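You operate a simulated robot arm through the tools that you are given. There is no shell and no other tool.

The job below is to be done with a simulated robot arm. You get a single attempt, and the scene is never put back.

Task
Clamp the purple injector, run the leak test on it, then vent the hand tester.
Fine: swing clamp shut, star knob tight, press TEST, pump past 150 bar without a spray, wait for GOOD or REDO; leave the tap open. Leave ZERO alone.

The check looks at the end state, three seconds after you hand in, the way a careful person would. Anything else that was tipped, shoved, dropped, spilled or broken makes it a failure.

Robot
A 6-joint arm with a two-finger parallel gripper, fixed in place. Base frame: the origin is on the floor under the middle of its stand, x ahead of it, y to its left, z up; the work surface is at about z = 0.9. Lengths are in m, angles in degrees, forces in N, time in s.
With the tool pointing down near the work surface it reaches from about 0.36 to 0.76 m from the base axis. Its first joint turns from -66.0 to 66.0 degrees. Payload 2.45 kg.
The TCP is the grasp point between the finger pads, 0.024 m short of the fingertips. In the tool frame z runs along the fingers and y along their closing line. The gripper opens to 0.068 m. The fingers are 0.017 m wide and 0.01 m thick; the gripper's body (0.04 by 0.07 m) begins 0.041 m behind the TCP.
Orientation is told as [roll, pitch, yaw] about the base's x, y, z axes, in that order, counted from this pose: with the fingers straight down and closing along the base's y, the tool's x points along the base's -x, its y along +y and its z along -z.

Tools
- The arm moves only by the tool nudge_tool. Its argument "series" is a list of rows, each a list of 7 numbers: the shift along the tool's x, y, z in mm, then the turn, a rotation vector about the tool's x, y, z in degrees, then the gripper command, from -1 (shut) to 1 (fully open), values between in proportion. In form: [[dx, dy, dz, wx, wy, wz, fingers], ...]. A call has 1 to 20 rows; each row shifts and turns the commanded pose from where the row before left it, along the tool's axes as they then stand. Each row takes 0.2 s and may step no farther than 0.05 m and 8.6 degrees from the row before; otherwise, or with a gripper value out of range, the whole call is refused. Where a pose cannot be reached the arm comes as near as it can. A force on the tool above 40 N (or 10 N above the force at the start of the call, whichever is more), or a blocked arm, ends the call early, and 0.2 s more pass. Each finger travels about 0.108 m/s and halts on what it meets, pressing with about 23 N; the grip force reading is that of the motor and also rises with nothing between the fingers. The clock runs only during rows and for 0.2 s after the last one: add rows that do not move to give the fingers time. It gives the time, the measured TCP pose, the force on the tool (base axes), the opening and the grip force at its end, in the units of the frame above (readings bear some noise), with the torque about the TCP (base axes, N m) and any sound that the robot's microphone picked up.
- Cameras (640 x 400 px; columns grow to the right, rows downward): "scene" is fixed at [0.1932, 0.4385, 1.4881]; the picture's right is [-0.45, -0.89, 0.00], its down [-0.32, 0.16, -0.93] and it looks along [0.83, -0.42, -0.36] (base axes); focal length 233 px, centre (320, 200). "wrist" rides on the gripper at [0.084, 0.011, -0.075] in the tool frame; the picture's right is [-0.13, 0.99, 0.00], its down [-0.60, -0.08, -0.79] and it looks along [-0.79, -0.10, 0.61] (tool axes); focal length 251 px, centre (320, 200). There is no depth. A picture from a camera that has moved, and an enlarged one, comes with that camera's place and axes in the base frame and with its lens.
- snapshot(camera): a new picture of that camera. No time passes.
- close_up(camera, box): a new picture of the part [left, top, right, bottom] of that camera's present view, enlarged. No time passes.
- sign_off(): hands the job in; it is judged then, once.

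Nothing tells you positions but the pictures and the camera data. Unless the task says otherwise, let go and move clear before handing in.

The tools are called after ">>>" as a command line: name --pt "numbers of a row" for each row, then --argument value for the rest, lists and objects as JSON in quotes. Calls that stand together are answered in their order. nudge_tool: Moves the arm, as the interface text tells. Its arguments: {"type":"object","properties":{"series":{"type":"array","items":{"type":"array","items":{"type":"number"}}}},"required":["series"]} The other tools are called the same way: snapshot (camera) takes a picture; close_up (camera, box) takes an enlarged picture of a part of a camera's view; sign_off () hands the job in.

At the start:

```text
clock: 0.0
position: [0.3981, 0.1812, 1.413]
orientation: [-0.1, -0.2, 0.1]
force: [0.5, -0.2, 0.2]
moment: [0.01, -0.02, 0.03]
grip_width: 0.0677
gripper_force: 0.1
```

scene: 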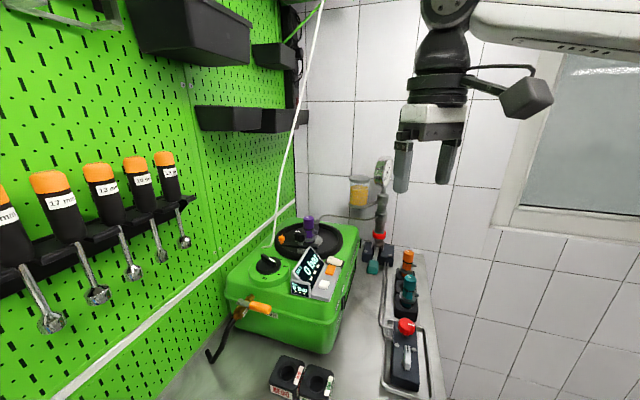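
wrist: 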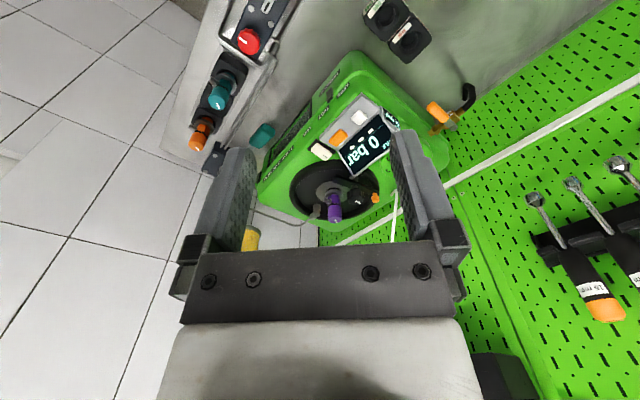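

I see a green tester box on the bench with a purple injector in a black bowl, a small display, several knobs and an orange-handled lever at the side. I'll take enlarged pictures of everything before moving.

>>> close_up --camera "scene" --box '[200, 200, 360, 300]'

>>> close_up --camera "scene" --box '[200, 280, 360, 400]'

>>> close_up --camera "scene" --box '[340, 150, 460, 280]'

>>> close_up --camera "scene" --box '[340, 240, 460, 400]'

>>> close_up --camera "wrist" --box '[240, 40, 480, 240]'

>>> close_up --camera "wrist" --box '[170, 0, 330, 180]'

```text
4.00 times, centred on (280, 250) of scene
camera zoom: at [0.1932, 0.4385, 1.4881], right [-0.45, -0.89, 0.0], down [-0.32, 0.16, -0.93], along [0.83, -0.42, -0.36], focal length 930 px, centre (480, 0)
```

zoom: 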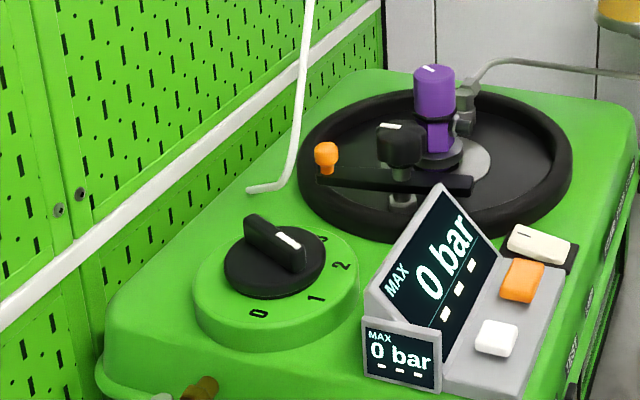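

```text
3.33 times, centred on (280, 340) of scene
camera zoom: at [0.1932, 0.4385, 1.4881], right [-0.45, -0.89, 0.0], down [-0.32, 0.16, -0.93], along [0.83, -0.42, -0.36], focal length 775 px, centre (453, -267)
```

zoom: 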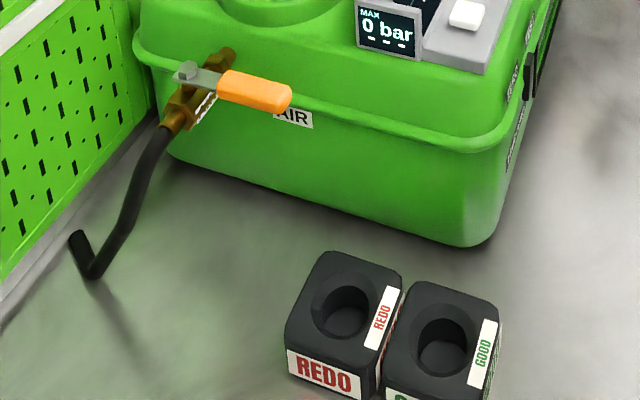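

```text
3.08 times, centred on (400, 215) of scene
camera zoom: at [0.1932, 0.4385, 1.4881], right [-0.45, -0.89, 0.0], down [-0.32, 0.16, -0.93], along [0.83, -0.42, -0.36], focal length 716 px, centre (74, 154)
```

zoom: 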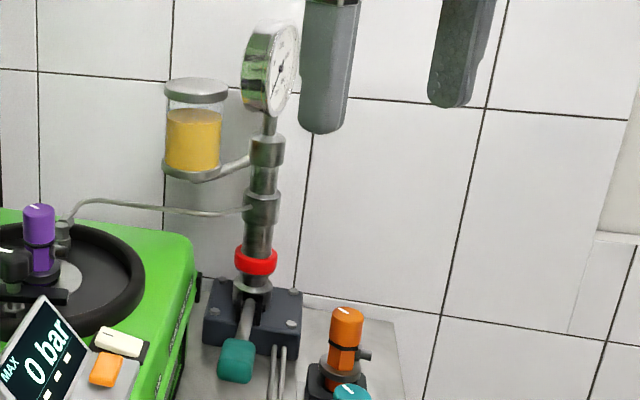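

```text
2.50 times, centred on (400, 320) of scene
camera zoom: at [0.1932, 0.4385, 1.4881], right [-0.45, -0.89, 0.0], down [-0.32, 0.16, -0.93], along [0.83, -0.42, -0.36], focal length 582 px, centre (120, -100)
```

zoom: 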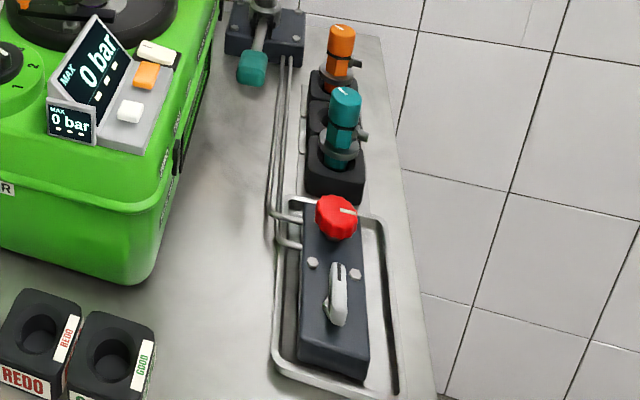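

```text
2.00 times, centred on (360, 140) of wrist
camera zoom: at [0.312, 0.1908, 1.4885], right [0.13, 0.99, 0.0], down [0.6, -0.08, 0.79], along [0.79, -0.1, -0.61], focal length 503 px, centre (240, 320)
```

zoom: 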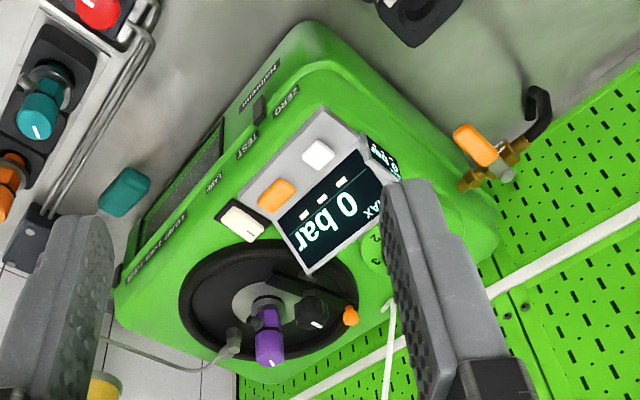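

```text
2.22 times, centred on (250, 90) of wrist
camera zoom: at [0.312, 0.1908, 1.4885], right [0.13, 0.99, 0.0], down [0.6, -0.08, 0.79], along [0.79, -0.1, -0.61], focal length 559 px, centre (476, 444)
```

zoom: 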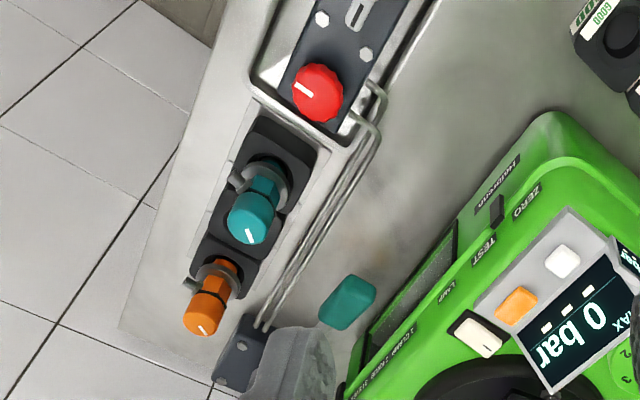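

The layout is becoming clear: swing clamp with orange tip and black star knob in the bowl, a teal pump lever on the hand tester, and a red tap block to the right. I'll zoom in more on each label and control.

>>> close_up --camera "wrist" --box '[310, 160, 400, 220]'

>>> close_up --camera "wrist" --box '[290, 60, 380, 150]'

>>> close_up --camera "wrist" --box '[250, 90, 330, 180]'

>>> close_up --camera "scene" --box '[270, 205, 350, 255]'

>>> close_up --camera "scene" --box '[380, 310, 440, 400]'

>>> close_up --camera "scene" --box '[340, 210, 400, 290]'

>>> close_up --camera "wrist" --box '[210, 0, 310, 70]'

>>> close_up --camera "scene" --box '[365, 150, 405, 190]'

```text
6.67 times, centred on (355, 190) of wrist
camera zoom: at [0.312, 0.1908, 1.4885], right [0.13, 0.99, 0.0], down [0.6, -0.08, 0.79], along [0.79, -0.1, -0.61], focal length 1676 px, centre (87, 267)
```

zoom: 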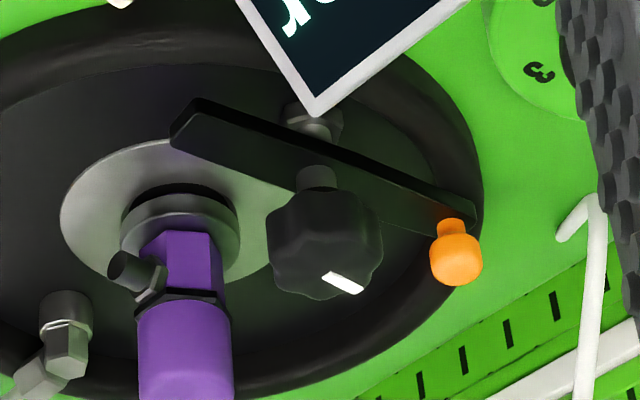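

```text
4.44 times, centred on (335, 105) of wrist
camera zoom: at [0.312, 0.1908, 1.4885], right [0.13, 0.99, 0.0], down [0.6, -0.08, 0.79], along [0.79, -0.1, -0.61], focal length 1118 px, centre (253, 622)
```

zoom: 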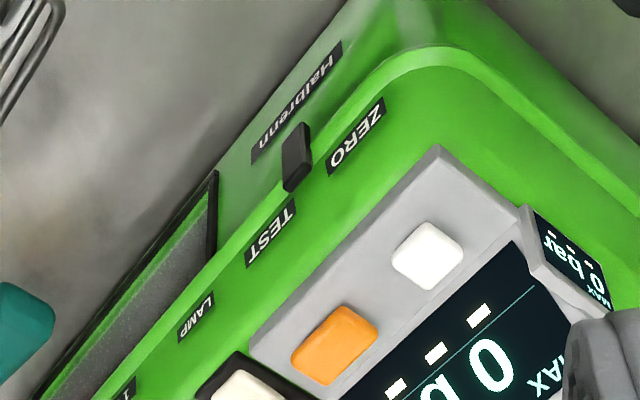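

```text
4.44 times, centred on (290, 135) of wrist
camera zoom: at [0.312, 0.1908, 1.4885], right [0.13, 0.99, 0.0], down [0.6, -0.08, 0.79], along [0.79, -0.1, -0.61], focal length 1118 px, centre (453, 489)
```

zoom: 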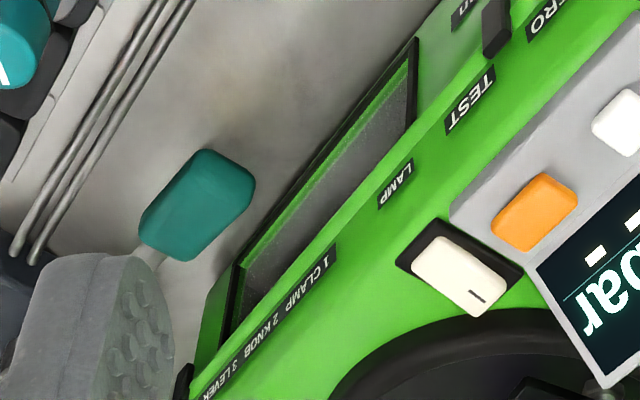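

```text
8.00 times, centred on (310, 230) of scene
camera zoom: at [0.1932, 0.4385, 1.4881], right [-0.45, -0.89, 0.0], down [-0.32, 0.16, -0.93], along [0.83, -0.42, -0.36], focal length 1861 px, centre (400, -40)
```

zoom: 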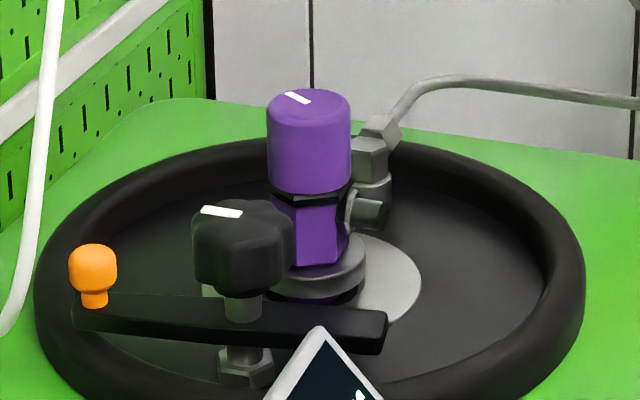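

```text
4.44 times, centred on (410, 355) of scene
camera zoom: at [0.1932, 0.4385, 1.4881], right [-0.45, -0.89, 0.0], down [-0.32, 0.16, -0.93], along [0.83, -0.42, -0.36], focal length 1034 px, centre (-80, -489)
```

zoom: 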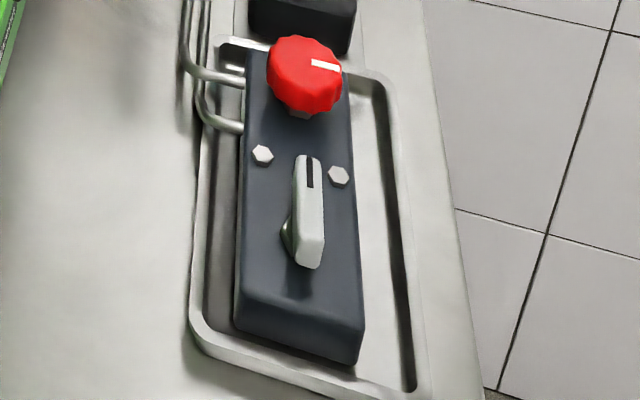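

```text
5.00 times, centred on (370, 250) of scene
camera zoom: at [0.1932, 0.4385, 1.4881], right [-0.45, -0.89, 0.0], down [-0.32, 0.16, -0.93], along [0.83, -0.42, -0.36], focal length 1163 px, centre (70, -50)
```

zoom: 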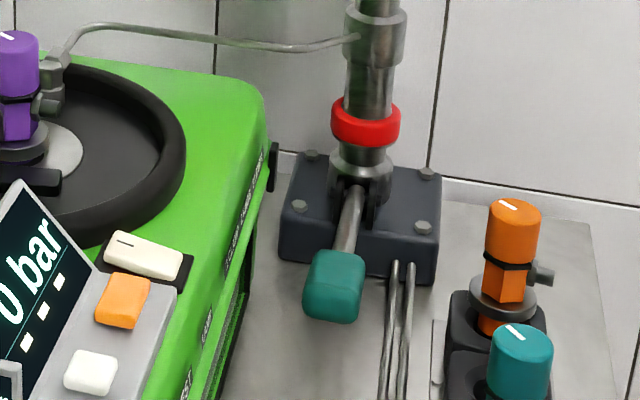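

```text
5.71 times, centred on (260, 35) of wrist
camera zoom: at [0.312, 0.1908, 1.4885], right [0.13, 0.99, 0.0], down [0.6, -0.08, 0.79], along [0.79, -0.1, -0.61], focal length 1437 px, centre (663, 1143)
```

zoom: 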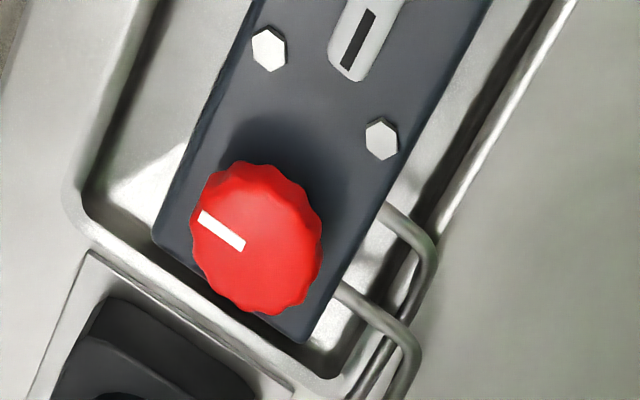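

```text
10.00 times, centred on (385, 170) of scene
camera zoom: at [0.1932, 0.4385, 1.4881], right [-0.45, -0.89, 0.0], down [-0.32, 0.16, -0.93], along [0.83, -0.42, -0.36], focal length 2326 px, centre (-330, 500)
```

zoom: 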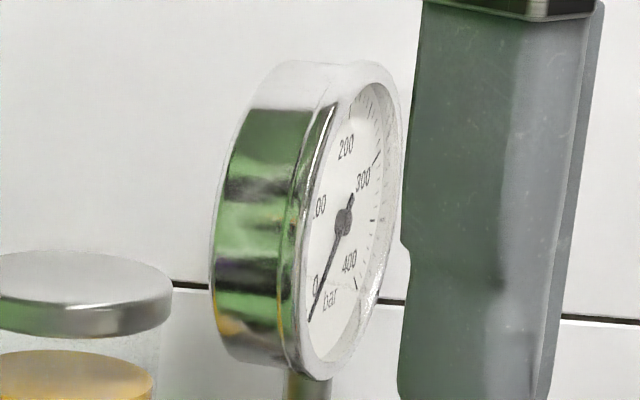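

The bench runs at about 45° to my base: the box's right side, with its printed instructions, faces me. I put the red knob near (0.49, 0.03, 0.96) and the teal pump handle near (0.655, 0.017, 1.03). I'll move right and yaw the wrist to read the labels.

>>> nudge_tool --pt "0 -40 10 0 0 0 1" --pt "0 -40 10 0 0 0 1" --pt "0 -40 10 0 0 0 1" --pt "0 -40 10 0 0 0 1" --pt "0 0 0 0 0 -7.5 1" --pt "0 0 0 0 0 -7.5 1" --pt "0 0 0 0 0 -7.5 1" --pt "0 0 0 0 0 -7.5 1" --pt "0 0 0 0 0 -7.5 1" --pt "0 0 0 0 0 -7.5 1" --pt "0 0 0 0 0 0 1"

>>> snapshot --camera "wrist"

>>> snapshot --camera "scene"

```text
clock: 2.4
position: [0.3964, 0.0199, 1.373]
orientation: [-0.2, -0.1, 45.2]
force: [0.3, 0.0, 0.0]
moment: [0.05, -0.01, 0.0]
grip_width: 0.0681
gripper_force: 0.1
```

```text
taken
camera wrist: at [0.3291, -0.0322, 1.4487], right [-0.61, 0.79, 0.0], down [0.48, 0.37, 0.79], along [0.63, 0.49, -0.61], focal length 251 px, centre (320, 200)
```

wrist: 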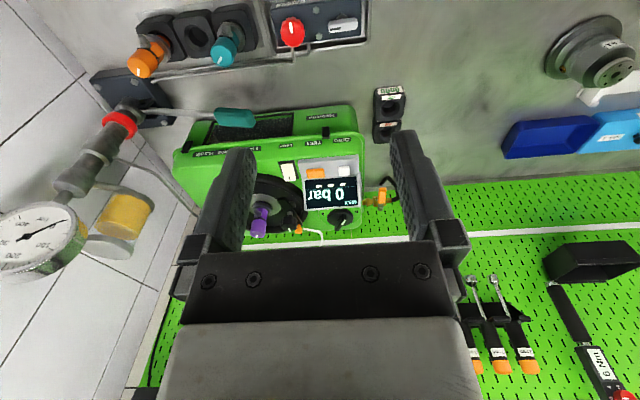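

```text
taken
```

scene: 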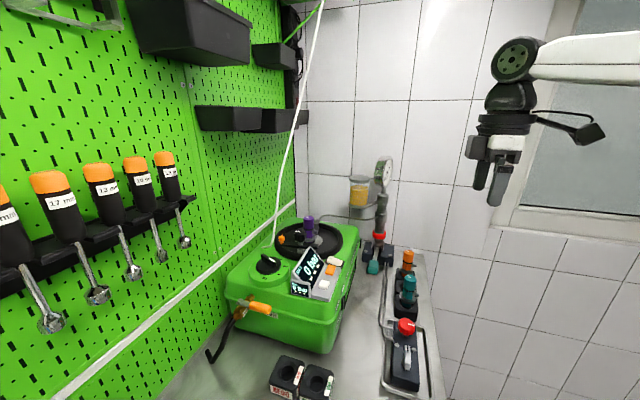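

This view shows the box face, the tap block and the gauge. I'll zoom in to read the labels.

>>> close_up --camera "wrist" --box '[170, 100, 370, 170]'

>>> close_up --camera "wrist" --box '[260, 0, 380, 60]'

>>> close_up --camera "wrist" --box '[0, 180, 160, 280]'

>>> close_up --camera "wrist" --box '[80, 60, 260, 200]'

>>> close_up --camera "wrist" --box '[240, 150, 400, 250]'

>>> close_up --camera "wrist" --box '[180, 135, 260, 165]'

>>> close_up --camera "wrist" --box '[360, 80, 420, 140]'

```text
3.20 times, centred on (270, 135) of wrist
camera zoom: at [0.3291, -0.0322, 1.4487], right [-0.61, 0.79, 0.0], down [0.48, 0.37, 0.79], along [0.63, 0.49, -0.61], focal length 805 px, centre (480, 408)
```

zoom: 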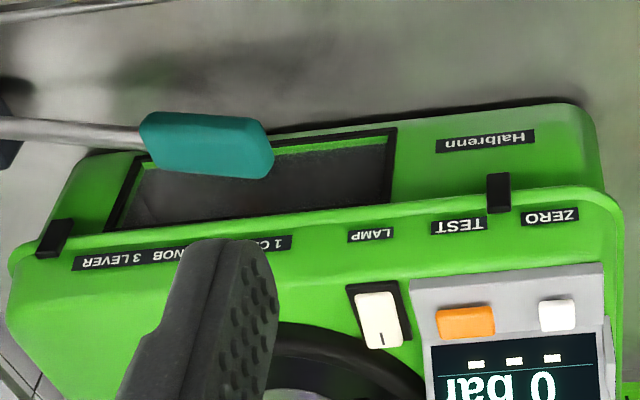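

```text
5.33 times, centred on (320, 30) of wrist
camera zoom: at [0.3291, -0.0322, 1.4487], right [-0.61, 0.79, 0.0], down [0.48, 0.37, 0.79], along [0.63, 0.49, -0.61], focal length 1341 px, centre (320, 1107)
```

zoom: 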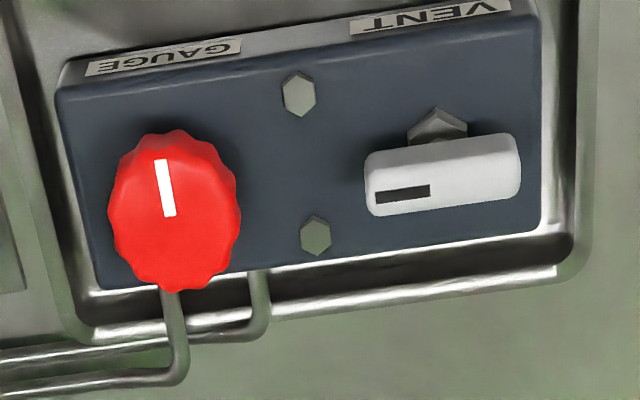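

```text
4.00 times, centred on (80, 230) of wrist
camera zoom: at [0.3291, -0.0322, 1.4487], right [-0.61, 0.79, 0.0], down [0.48, 0.37, 0.79], along [0.63, 0.49, -0.61], focal length 1006 px, centre (1280, 80)
```

zoom: 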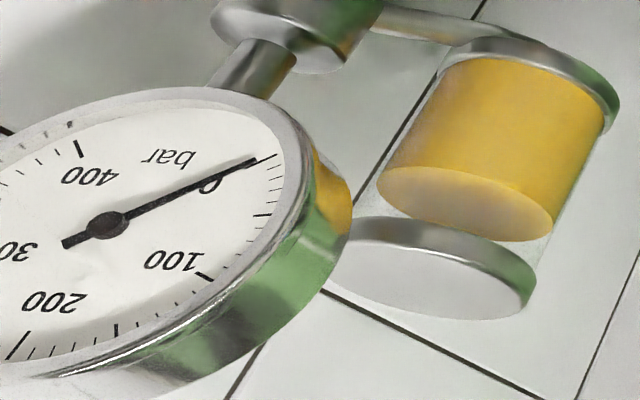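

```text
2.86 times, centred on (170, 130) of wrist
camera zoom: at [0.3291, -0.0322, 1.4487], right [-0.61, 0.79, 0.0], down [0.48, 0.37, 0.79], along [0.63, 0.49, -0.61], focal length 718 px, centre (749, 400)
```

zoom: 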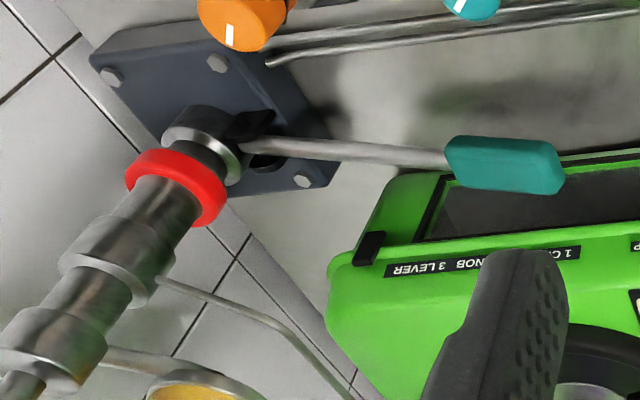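

```text
4.00 times, centred on (320, 200) of wrist
camera zoom: at [0.3291, -0.0322, 1.4487], right [-0.61, 0.79, 0.0], down [0.48, 0.37, 0.79], along [0.63, 0.49, -0.61], focal length 1006 px, centre (320, 200)
```

zoom: 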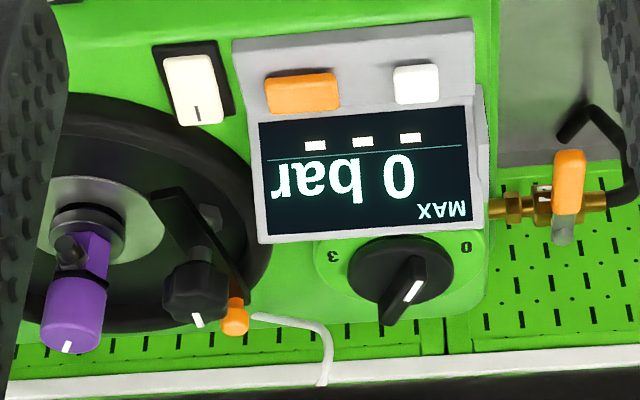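

```text
8.00 times, centred on (220, 150) of wrist
camera zoom: at [0.3291, -0.0322, 1.4487], right [-0.61, 0.79, 0.0], down [0.48, 0.37, 0.79], along [0.63, 0.49, -0.61], focal length 2012 px, centre (1120, 600)
```

zoom: 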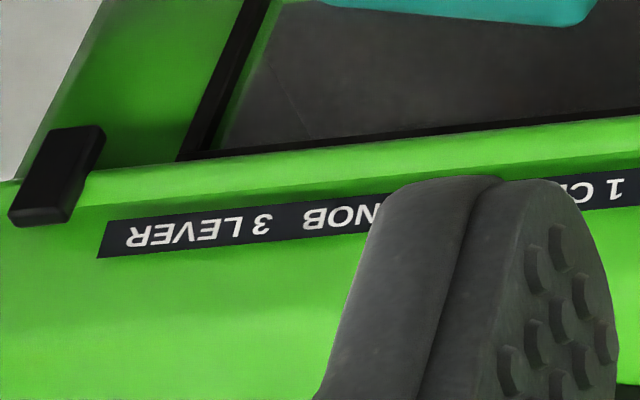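

```text
6.67 times, centred on (390, 110) of wrist
camera zoom: at [0.3291, -0.0322, 1.4487], right [-0.61, 0.79, 0.0], down [0.48, 0.37, 0.79], along [0.63, 0.49, -0.61], focal length 1676 px, centre (-147, 800)
```

zoom: 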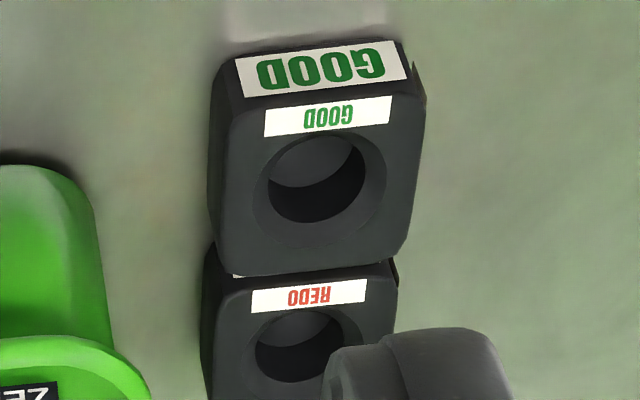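

The tap block reads GAUGE on the red knob and VENT on the silver lever, so the tap is the silver VENT lever. The box reads 1 CLAMP, 2 KNOB, 3 LEVER, with TEST on the orange button and ZERO on the white one. Next I'll move nearer the bowl to look at the clamp.

>>> nudge_tool --pt "0 0 0 0 0 8 1" --pt "0 0 0 0 0 8 1" --pt "0 0 0 0 0 8 1" --pt "-36 10 18 0 0 0 1" --pt "-36 10 18 0 0 0 1" --pt "-36 10 18 0 0 0 1" --pt "-36 10 18 0 0 0 1" --pt "-36 10 18 0 0 0 1" --pt "0 0 0 0 0 0 1"

>>> snapshot --camera "wrist"

>>> close_up --camera "wrist" --box '[240, 100, 400, 250]'

```text
clock: 4.4
position: [0.5474, 0.1354, 1.2822]
orientation: [-0.1, -0.2, 21.1]
force: [0.4, -0.2, -0.3]
moment: [0.02, 0.0, -0.01]
grip_width: 0.0681
gripper_force: 0.0
```

```text
taken
camera wrist: at [0.4649, 0.1145, 1.3588], right [-0.24, 0.97, 0.0], down [0.59, 0.14, 0.79], along [0.77, 0.19, -0.61], focal length 251 px, centre (320, 200)
```

wrist: 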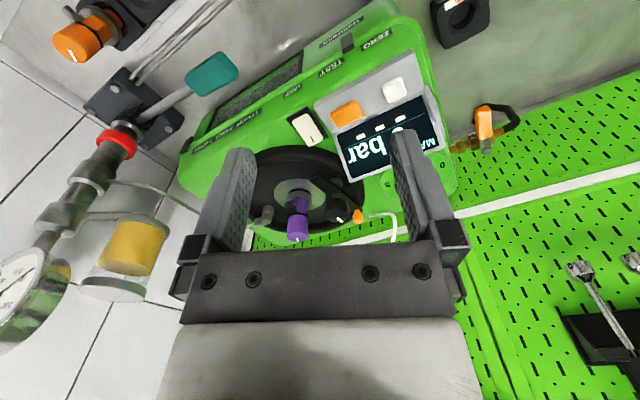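

```text
2.67 times, centred on (320, 175) of wrist
camera zoom: at [0.4649, 0.1145, 1.3588], right [-0.24, 0.97, 0.0], down [0.59, 0.14, 0.79], along [0.77, 0.19, -0.61], focal length 670 px, centre (320, 267)
```

zoom: 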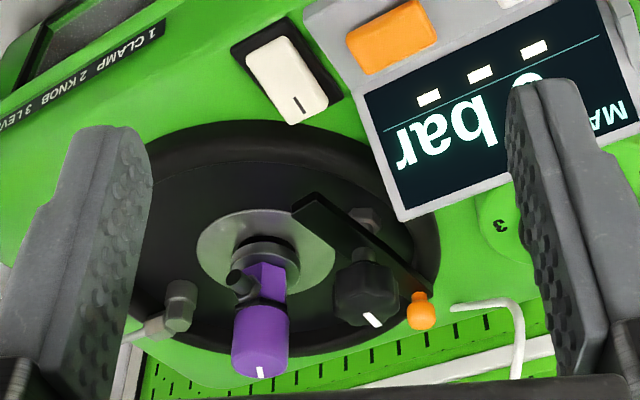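

The clamp bar pivots on the star-knob post near (0.762, 0.215), and its plain tip has to swing about 76° over the injector flange. A white tube hangs near the knob, so I'll yaw away to find where it runs and check the clearance.

>>> nudge_tool --pt "0 0 0 0 0 8 1" --pt "0 0 0 0 0 8 1" --pt "0 0 0 0 0 8 1" --pt "0 0 0 0 0 8 1" --pt "0 0 0 0 0 0 1"

>>> snapshot --camera "wrist"

>>> close_up --camera "wrist" --box '[440, 150, 640, 350]'

>>> close_up --camera "scene" --box '[250, 60, 350, 260]'

```text
clock: 5.6
position: [0.5481, 0.1329, 1.2836]
orientation: [0.0, -0.2, -11.0]
force: [-0.6, -0.6, -0.3]
moment: [0.0, 0.04, -0.02]
grip_width: 0.0679
gripper_force: 0.1
```

```text
taken
camera wrist: at [0.4666, 0.1591, 1.3589], right [0.32, 0.95, 0.0], down [0.58, -0.19, 0.79], along [0.75, -0.25, -0.61], focal length 251 px, centre (320, 200)
```

wrist: 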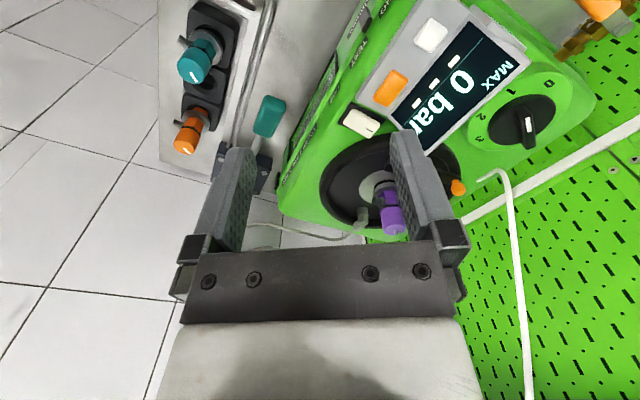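

```text
2.00 times, centred on (540, 250) of wrist
camera zoom: at [0.4666, 0.1591, 1.3589], right [0.32, 0.95, 0.0], down [0.58, -0.19, 0.79], along [0.75, -0.25, -0.61], focal length 503 px, centre (-120, 100)
```

zoom: 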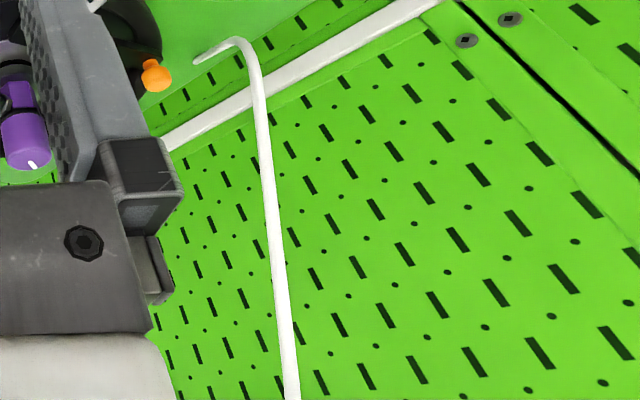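

```text
2.00 times, centred on (300, 160) of scene
camera zoom: at [0.1932, 0.4385, 1.4881], right [-0.45, -0.89, 0.0], down [-0.32, 0.16, -0.93], along [0.83, -0.42, -0.36], focal length 465 px, centre (360, 280)
```

zoom: 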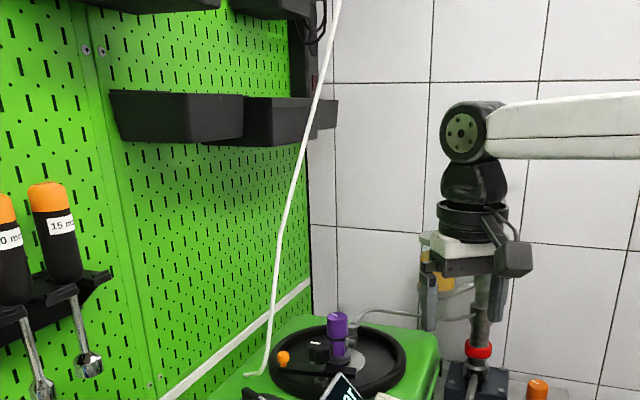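

The tube runs above the bowl, passing through about (0.774, 0.255, 1.33). I'll work the clamp with the tool tilted outward so the wrist stays well clear of it. First I'll close the fingers, yaw to 40° and tilt 30°.

>>> nudge_tool --pt "0 0 0 0 0 -8.5 -1" --pt "0 0 0 0 0 -8.5 -1" --pt "0 0 0 0 0 -8.5 -1" --pt "0 0 0 0 0 -8.5 -1" --pt "0 0 0 0 0 -8.5 -1" --pt "0 0 0 0 0 -8.5 -1" --pt "0 0 0 0 -7.5 0 -1" --pt "0 0 0 0 -7.5 0 -1" --pt "0 0 0 0 -7.5 0 -1" --pt "0 0 0 0 -7.5 0 -1" --pt "0 0 0 0 0 0 -1"

>>> snapshot --camera "wrist"

>>> snapshot --camera "scene"

```text
clock: 8.0
position: [0.5474, 0.131, 1.2833]
orientation: [-0.2, -30.2, 40.2]
force: [0.8, 0.8, 0.6]
moment: [0.03, -0.01, -0.01]
grip_width: 0.0001
gripper_force: 22.2
```

```text
taken
camera wrist: at [0.4553, 0.0687, 1.3067], right [-0.55, 0.83, 0.06], down [0.14, 0.02, 0.99], along [0.82, 0.56, -0.13], focal length 251 px, centre (320, 200)
```

wrist: 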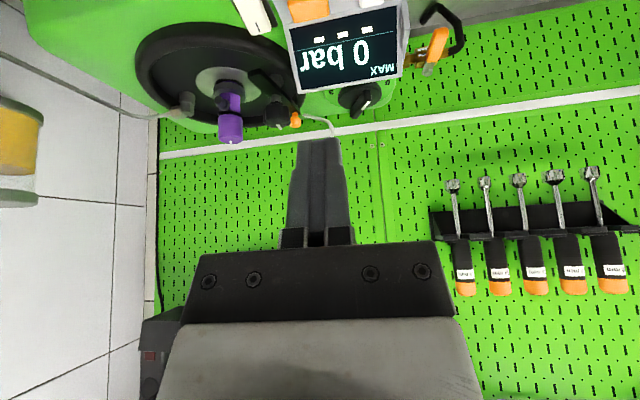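

```text
taken
```

scene: 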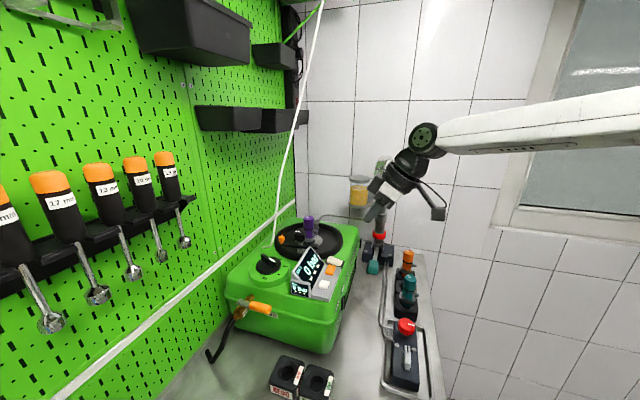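

The tilt came out as planned at pitch -30 and yaw 40. Now I'll move the closed fingers to hover above the gap between the display and the clamp bar.

>>> nudge_tool --pt "-22.5 -11.8 27.4 0 0 0 -1" --pt "-22.5 -11.8 27.4 0 0 0 -1" --pt "-22.5 -11.8 27.4 0 0 0 -1" --pt "-22.5 -11.8 27.4 0 0 0 -1" --pt "-22.5 -11.8 27.4 0 0 0 -1" --pt "0 0 0 0 0 0 -1"

>>> snapshot --camera "wrist"

>>> close_up --camera "scene" --box '[220, 150, 380, 250]'

```text
clock: 9.4
position: [0.7143, 0.1942, 1.2196]
orientation: [-0.1, -30.1, 40.1]
force: [-0.6, -0.3, 0.1]
moment: [-0.03, 0.02, 0.0]
grip_width: 0.0001
gripper_force: 23.1
```

```text
taken
camera wrist: at [0.6226, 0.1309, 1.244], right [-0.55, 0.83, 0.06], down [0.14, 0.02, 0.99], along [0.82, 0.56, -0.13], focal length 251 px, centre (320, 200)
```

wrist: 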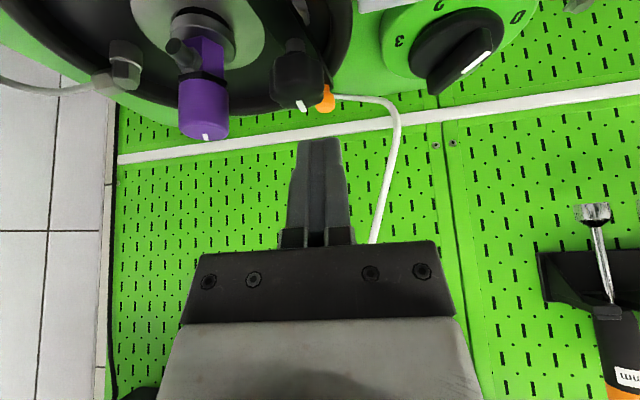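

```text
4.00 times, centred on (300, 200) of scene
camera zoom: at [0.1932, 0.4385, 1.4881], right [-0.45, -0.89, 0.0], down [-0.32, 0.16, -0.93], along [0.83, -0.42, -0.36], focal length 930 px, centre (400, 200)
```

zoom: 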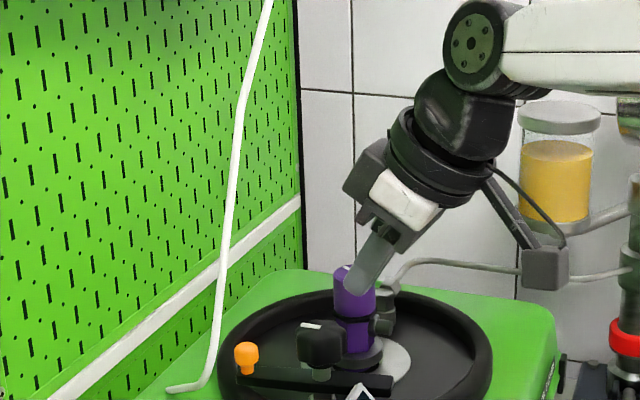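

The fingertip projects where I expected. I'll take a closer look from here to refine the knob, bar and rim heights before descending.

>>> close_up --camera "wrist" --box '[120, 0, 440, 200]'

>>> close_up --camera "scene" --box '[270, 225, 350, 275]'

```text
2.00 times, centred on (280, 100) of wrist
camera zoom: at [0.6226, 0.1309, 1.244], right [-0.55, 0.83, 0.06], down [0.14, 0.02, 0.99], along [0.82, 0.56, -0.13], focal length 503 px, centre (400, 400)
```

zoom: 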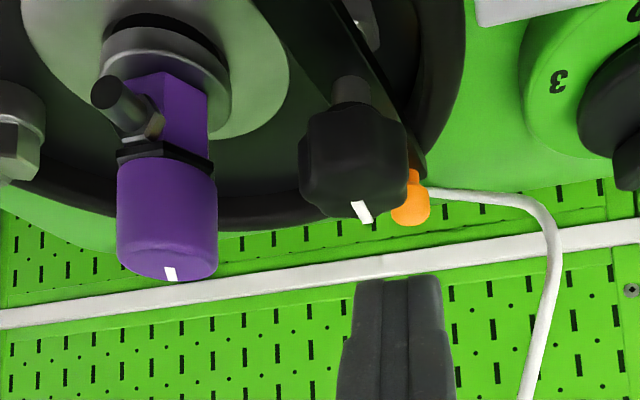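

```text
8.00 times, centred on (310, 250) of scene
camera zoom: at [0.1932, 0.4385, 1.4881], right [-0.45, -0.89, 0.0], down [-0.32, 0.16, -0.93], along [0.83, -0.42, -0.36], focal length 1861 px, centre (400, -200)
```

zoom: 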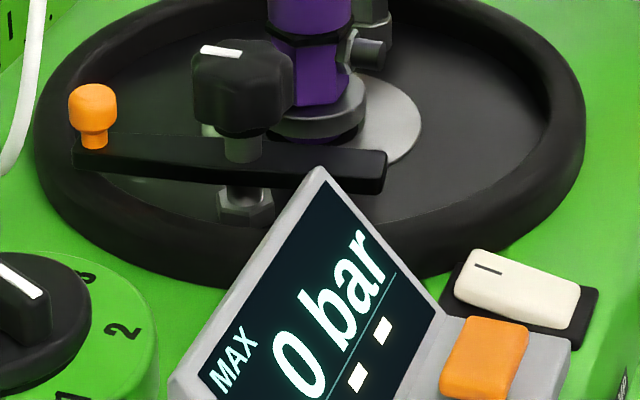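

The geometry checks out: the bar side spans about z 1.108–1.123, and the display corner at (0.70, 0.214, 1.137) clears by around 15 mm. I'll descend straight down beside the bar.

>>> nudge_tool --pt "10 0 17.3 0 0 0 -1" --pt "10 0 17.3 0 0 0 -1" --pt "10 0 17.3 0 0 0 -1" --pt "7.5 0 13 0 0 0 -1" --pt "0 0 0 0 0 0 -1"

>>> close_up --camera "scene" --box '[270, 205, 350, 255]'

>>> snapshot --camera "wrist"

```text
clock: 10.6
position: [0.7142, 0.1919, 1.1442]
orientation: [-0.1, -30.2, 40.0]
force: [-0.2, -0.1, 0.5]
moment: [-0.05, 0.0, -0.03]
grip_width: 0.0
gripper_force: 23.1
```

```text
8.00 times, centred on (310, 230) of scene
camera zoom: at [0.1932, 0.4385, 1.4881], right [-0.45, -0.89, 0.0], down [-0.32, 0.16, -0.93], along [0.83, -0.42, -0.36], focal length 1861 px, centre (400, -40)
```

zoom: 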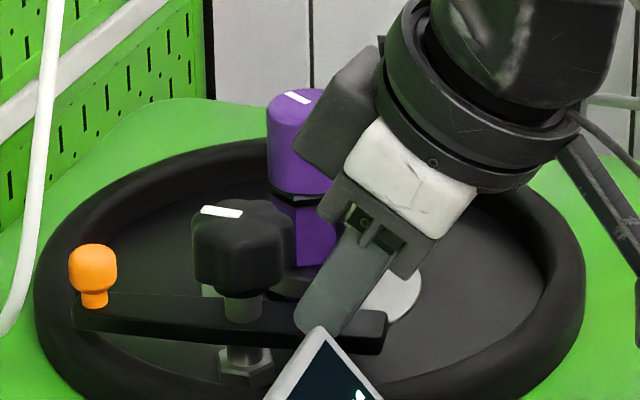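

```text
taken
camera wrist: at [0.6222, 0.1301, 1.1686], right [-0.55, 0.83, 0.06], down [0.14, 0.02, 0.99], along [0.82, 0.56, -0.13], focal length 251 px, centre (320, 200)
```

wrist: 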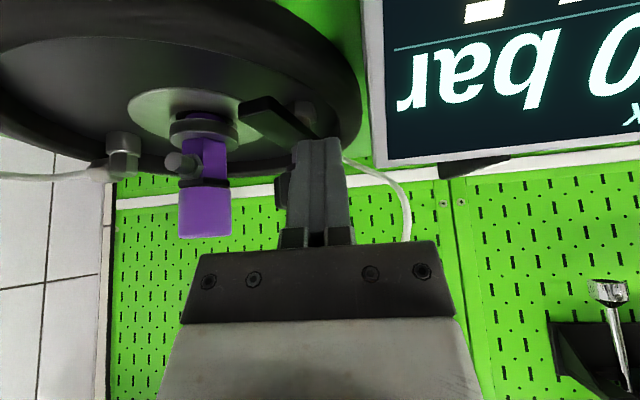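

The fingertip is beside the bar and not touching. I'll lower another 11 mm and begin the counter-clockwise push.

>>> nudge_tool --pt "5.5 0 9.5 0 0 0 -1" --pt "0 0 0 0 0 0 -1" --pt "2.5 -5.6 -1.4 0 0 0 -1" --pt "0.5 -7.4 -0.3 0 0 0 -1" --pt "-0.6 -7.5 0.3 0 0 0 -1" --pt "0 0 0 0 0 0 -1"

>>> close_up --camera "scene" --box '[270, 205, 350, 255]'

>>> snapshot --camera "wrist"

```text
clock: 12.0
position: [0.7238, 0.1771, 1.1346]
orientation: [0.0, -30.1, 40.1]
force: [-0.5, -0.9, 1.7]
moment: [0.02, -0.03, 0.0]
grip_width: 0.0
gripper_force: 23.0
```

```text
8.00 times, centred on (310, 230) of scene
camera zoom: at [0.1932, 0.4385, 1.4881], right [-0.45, -0.89, 0.0], down [-0.32, 0.16, -0.93], along [0.83, -0.42, -0.36], focal length 1861 px, centre (400, -40)
```

zoom: 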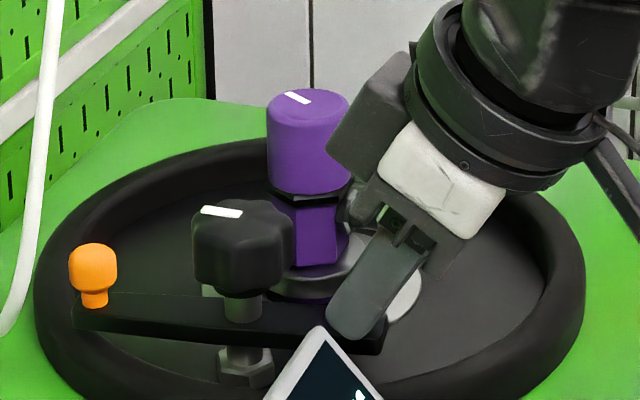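

```text
taken
camera wrist: at [0.6326, 0.1129, 1.1588], right [-0.55, 0.83, 0.06], down [0.14, 0.02, 0.99], along [0.82, 0.56, -0.13], focal length 251 px, centre (320, 200)
```

wrist: 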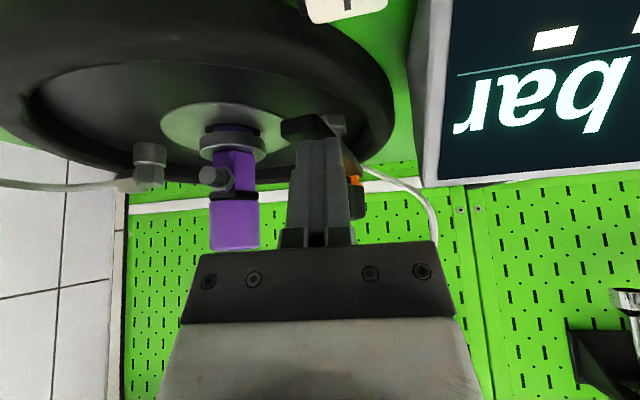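

The bar hasn't moved yet and there's no clear contact force. I'll zoom in to see how the fingertip sits relative to the bar.

>>> close_up --camera "wrist" --box '[240, 90, 400, 200]'

>>> close_up --camera "scene" --box '[295, 230, 325, 255]'

```text
3.64 times, centred on (320, 145) of wrist
camera zoom: at [0.6326, 0.1129, 1.1588], right [-0.55, 0.83, 0.06], down [0.14, 0.02, 0.99], along [0.82, 0.56, -0.13], focal length 914 px, centre (320, 400)
```

zoom: 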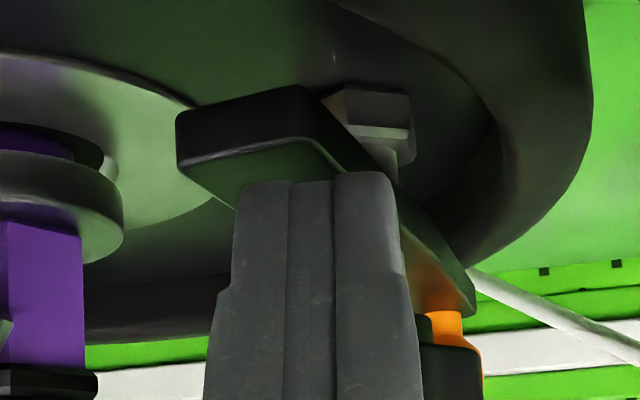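

```text
16.00 times, centred on (310, 242) of scene
camera zoom: at [0.1932, 0.4385, 1.4881], right [-0.45, -0.89, 0.0], down [-0.32, 0.16, -0.93], along [0.83, -0.42, -0.36], focal length 3722 px, centre (480, -480)
```

zoom: 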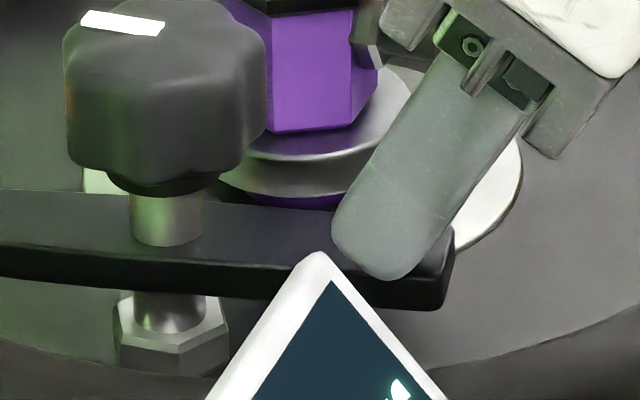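

The fingertip passed over the bar: the bar is thin, about z 1.105–1.112. I'll back up to the display side, lower 10 mm and push again.

>>> nudge_tool --pt "0 10.3 0 0 0 0 -1" --pt "0 10.3 0 0 0 0 -1" --pt "0 0 0 0 0 0 -1" --pt "2.5 0 4.33 0 0 0 -1" --pt "2.5 0 4.33 0 0 0 -1" --pt "0 0 0 0 0 0 -1"

>>> close_up --camera "wrist" --box '[240, 80, 400, 190]'

>>> close_up --camera "scene" --box '[295, 230, 325, 255]'

```text
clock: 13.4
position: [0.7096, 0.191, 1.1258]
orientation: [-0.2, -30.1, 40.2]
force: [0.4, -0.6, -0.5]
moment: [-0.03, 0.02, -0.01]
grip_width: 0.0
gripper_force: 23.1
```

```text
3.64 times, centred on (320, 135) of wrist
camera zoom: at [0.6179, 0.128, 1.1484], right [-0.55, 0.83, 0.06], down [0.14, 0.02, 0.99], along [0.82, 0.56, -0.13], focal length 914 px, centre (320, 436)
```

zoom: 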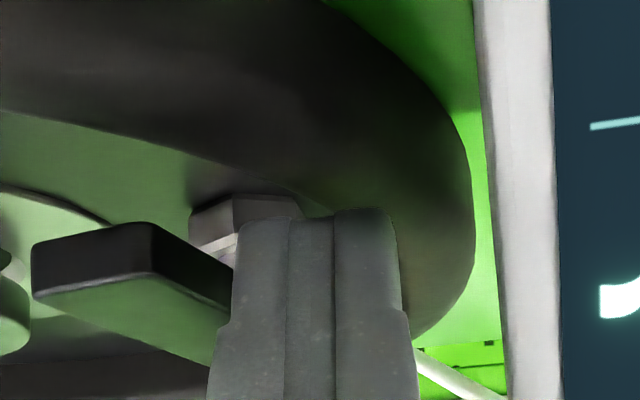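

```text
16.00 times, centred on (310, 242) of scene
camera zoom: at [0.1932, 0.4385, 1.4881], right [-0.45, -0.89, 0.0], down [-0.32, 0.16, -0.93], along [0.83, -0.42, -0.36], focal length 3722 px, centre (480, -480)
```

zoom: 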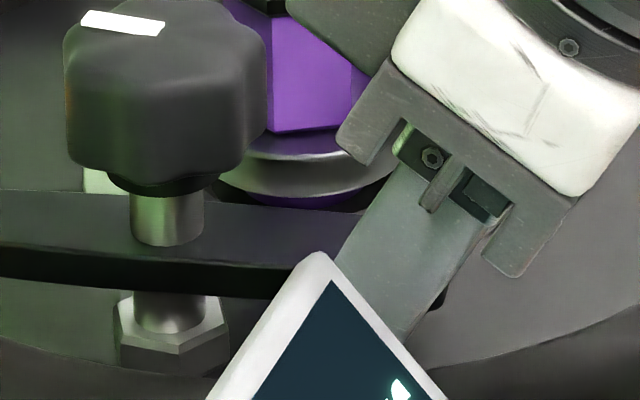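

The finger is now beside the bar, reaching below its underside. I'll start pushing it around the arc.

>>> nudge_tool --pt "-1.1 -7.8 0.6 0 0 0 -1" --pt "0.5 -7.4 -0.3 0 0 0 -1" --pt "-0.6 -7.5 0.3 0 0 0 -1" --pt "-1.65 -7.2 0.95 0 0 0 -1" --pt "0 0 0 0 0 0 -1"

>>> close_up --camera "wrist" --box '[200, 60, 440, 220]'

>>> close_up --camera "scene" --box '[270, 205, 350, 255]'

```text
clock: 14.6
position: [0.732, 0.1715, 1.1259]
orientation: [-0.2, -30.1, 40.2]
force: [-0.7, 0.3, 0.3]
moment: [0.0, -0.02, 0.04]
grip_width: 0.0001
gripper_force: 23.1
```

```text
2.50 times, centred on (320, 140) of wrist
camera zoom: at [0.6408, 0.1078, 1.1495], right [-0.55, 0.83, 0.06], down [0.14, 0.02, 0.99], along [0.82, 0.56, -0.13], focal length 629 px, centre (320, 350)
```

zoom: 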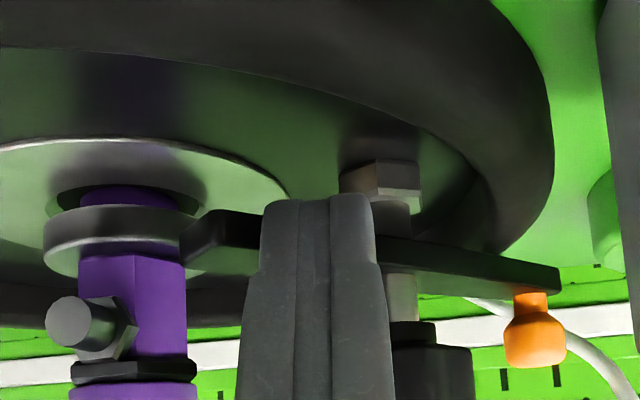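

```text
8.00 times, centred on (310, 230) of scene
camera zoom: at [0.1932, 0.4385, 1.4881], right [-0.45, -0.89, 0.0], down [-0.32, 0.16, -0.93], along [0.83, -0.42, -0.36], focal length 1861 px, centre (400, -40)
```

zoom: 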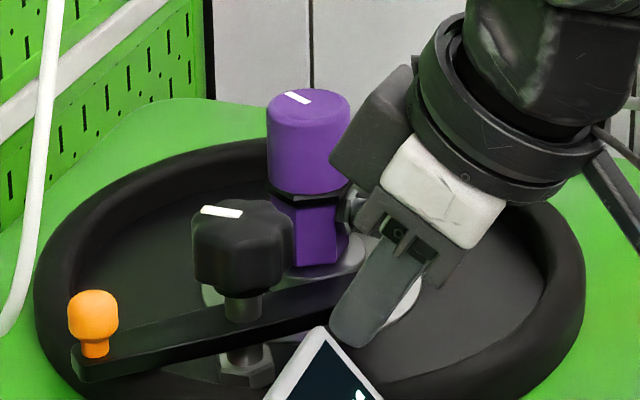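

The bar is swinging as intended, with its tip heading for the flange top. I'll carry on around the arc.

>>> nudge_tool --pt "-2.7 -6.8 1.6 0 0 0 -1" --pt "-3.7 -6.2 2.1 0 0 0 -1" --pt "0 0 0 0 0 0 -1"

>>> close_up --camera "wrist" --box '[200, 60, 440, 220]'

>>> close_up --camera "scene" --box '[270, 205, 350, 255]'

```text
clock: 15.4
position: [0.7448, 0.1659, 1.1246]
orientation: [0.0, -30.2, 40.1]
force: [-0.2, -0.9, -1.1]
moment: [-0.01, 0.01, -0.02]
grip_width: 0.0
gripper_force: 22.8
```

```text
2.50 times, centred on (320, 140) of wrist
camera zoom: at [0.6541, 0.1028, 1.1488], right [-0.55, 0.83, 0.06], down [0.15, 0.02, 0.99], along [0.82, 0.56, -0.13], focal length 629 px, centre (320, 350)
```

zoom: 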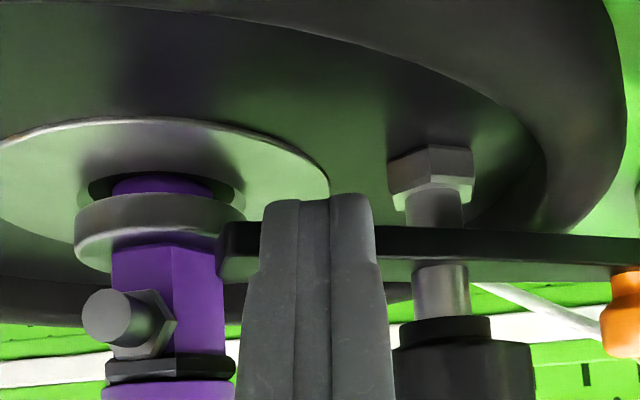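

```text
8.00 times, centred on (310, 230) of scene
camera zoom: at [0.1932, 0.4385, 1.4881], right [-0.45, -0.89, 0.0], down [-0.32, 0.16, -0.93], along [0.83, -0.42, -0.36], focal length 1861 px, centre (400, -40)
```

zoom: 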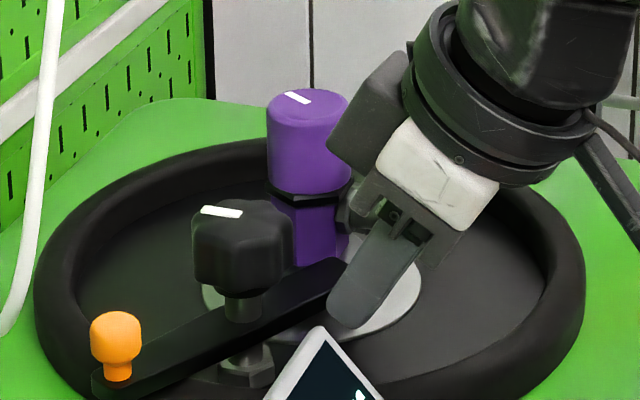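

The bar is at roughly -72° and still moving freely. Two more small steps should line it up with the injector.

>>> nudge_tool --pt "-4.6 -5.3 2.7 0 0 0 -1" --pt "-2.7 -2.2 1.5 0 0 0 -1" --pt "0 0 0 0 0 0 -1"

>>> close_up --camera "wrist" --box '[200, 60, 440, 220]'

>>> close_up --camera "scene" --box '[270, 205, 350, 255]'

```text
clock: 16.2
position: [0.7565, 0.1661, 1.1247]
orientation: [-0.1, -30.1, 40.0]
force: [0.2, 0.9, -0.1]
moment: [-0.02, 0.01, -0.01]
grip_width: 0.0
gripper_force: 22.8
```

```text
2.50 times, centred on (320, 140) of wrist
camera zoom: at [0.6657, 0.1023, 1.1488], right [-0.55, 0.83, 0.06], down [0.14, 0.02, 0.99], along [0.82, 0.56, -0.13], focal length 629 px, centre (320, 350)
```

zoom: 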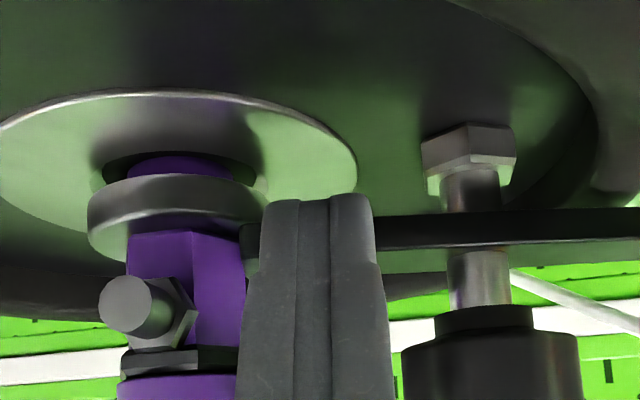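

```text
8.00 times, centred on (310, 230) of scene
camera zoom: at [0.1932, 0.4385, 1.4881], right [-0.45, -0.89, 0.0], down [-0.32, 0.16, -0.93], along [0.83, -0.42, -0.36], focal length 1861 px, centre (400, -40)
```

zoom: 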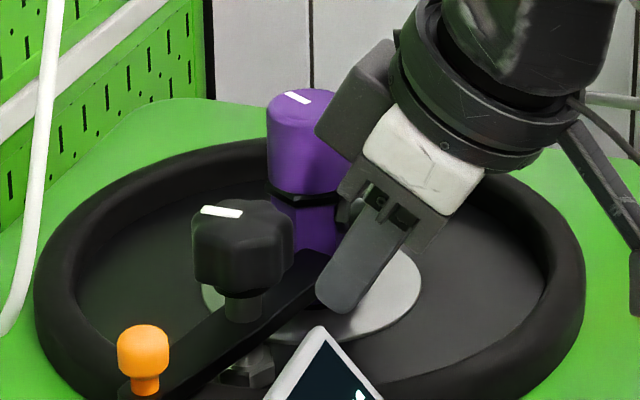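

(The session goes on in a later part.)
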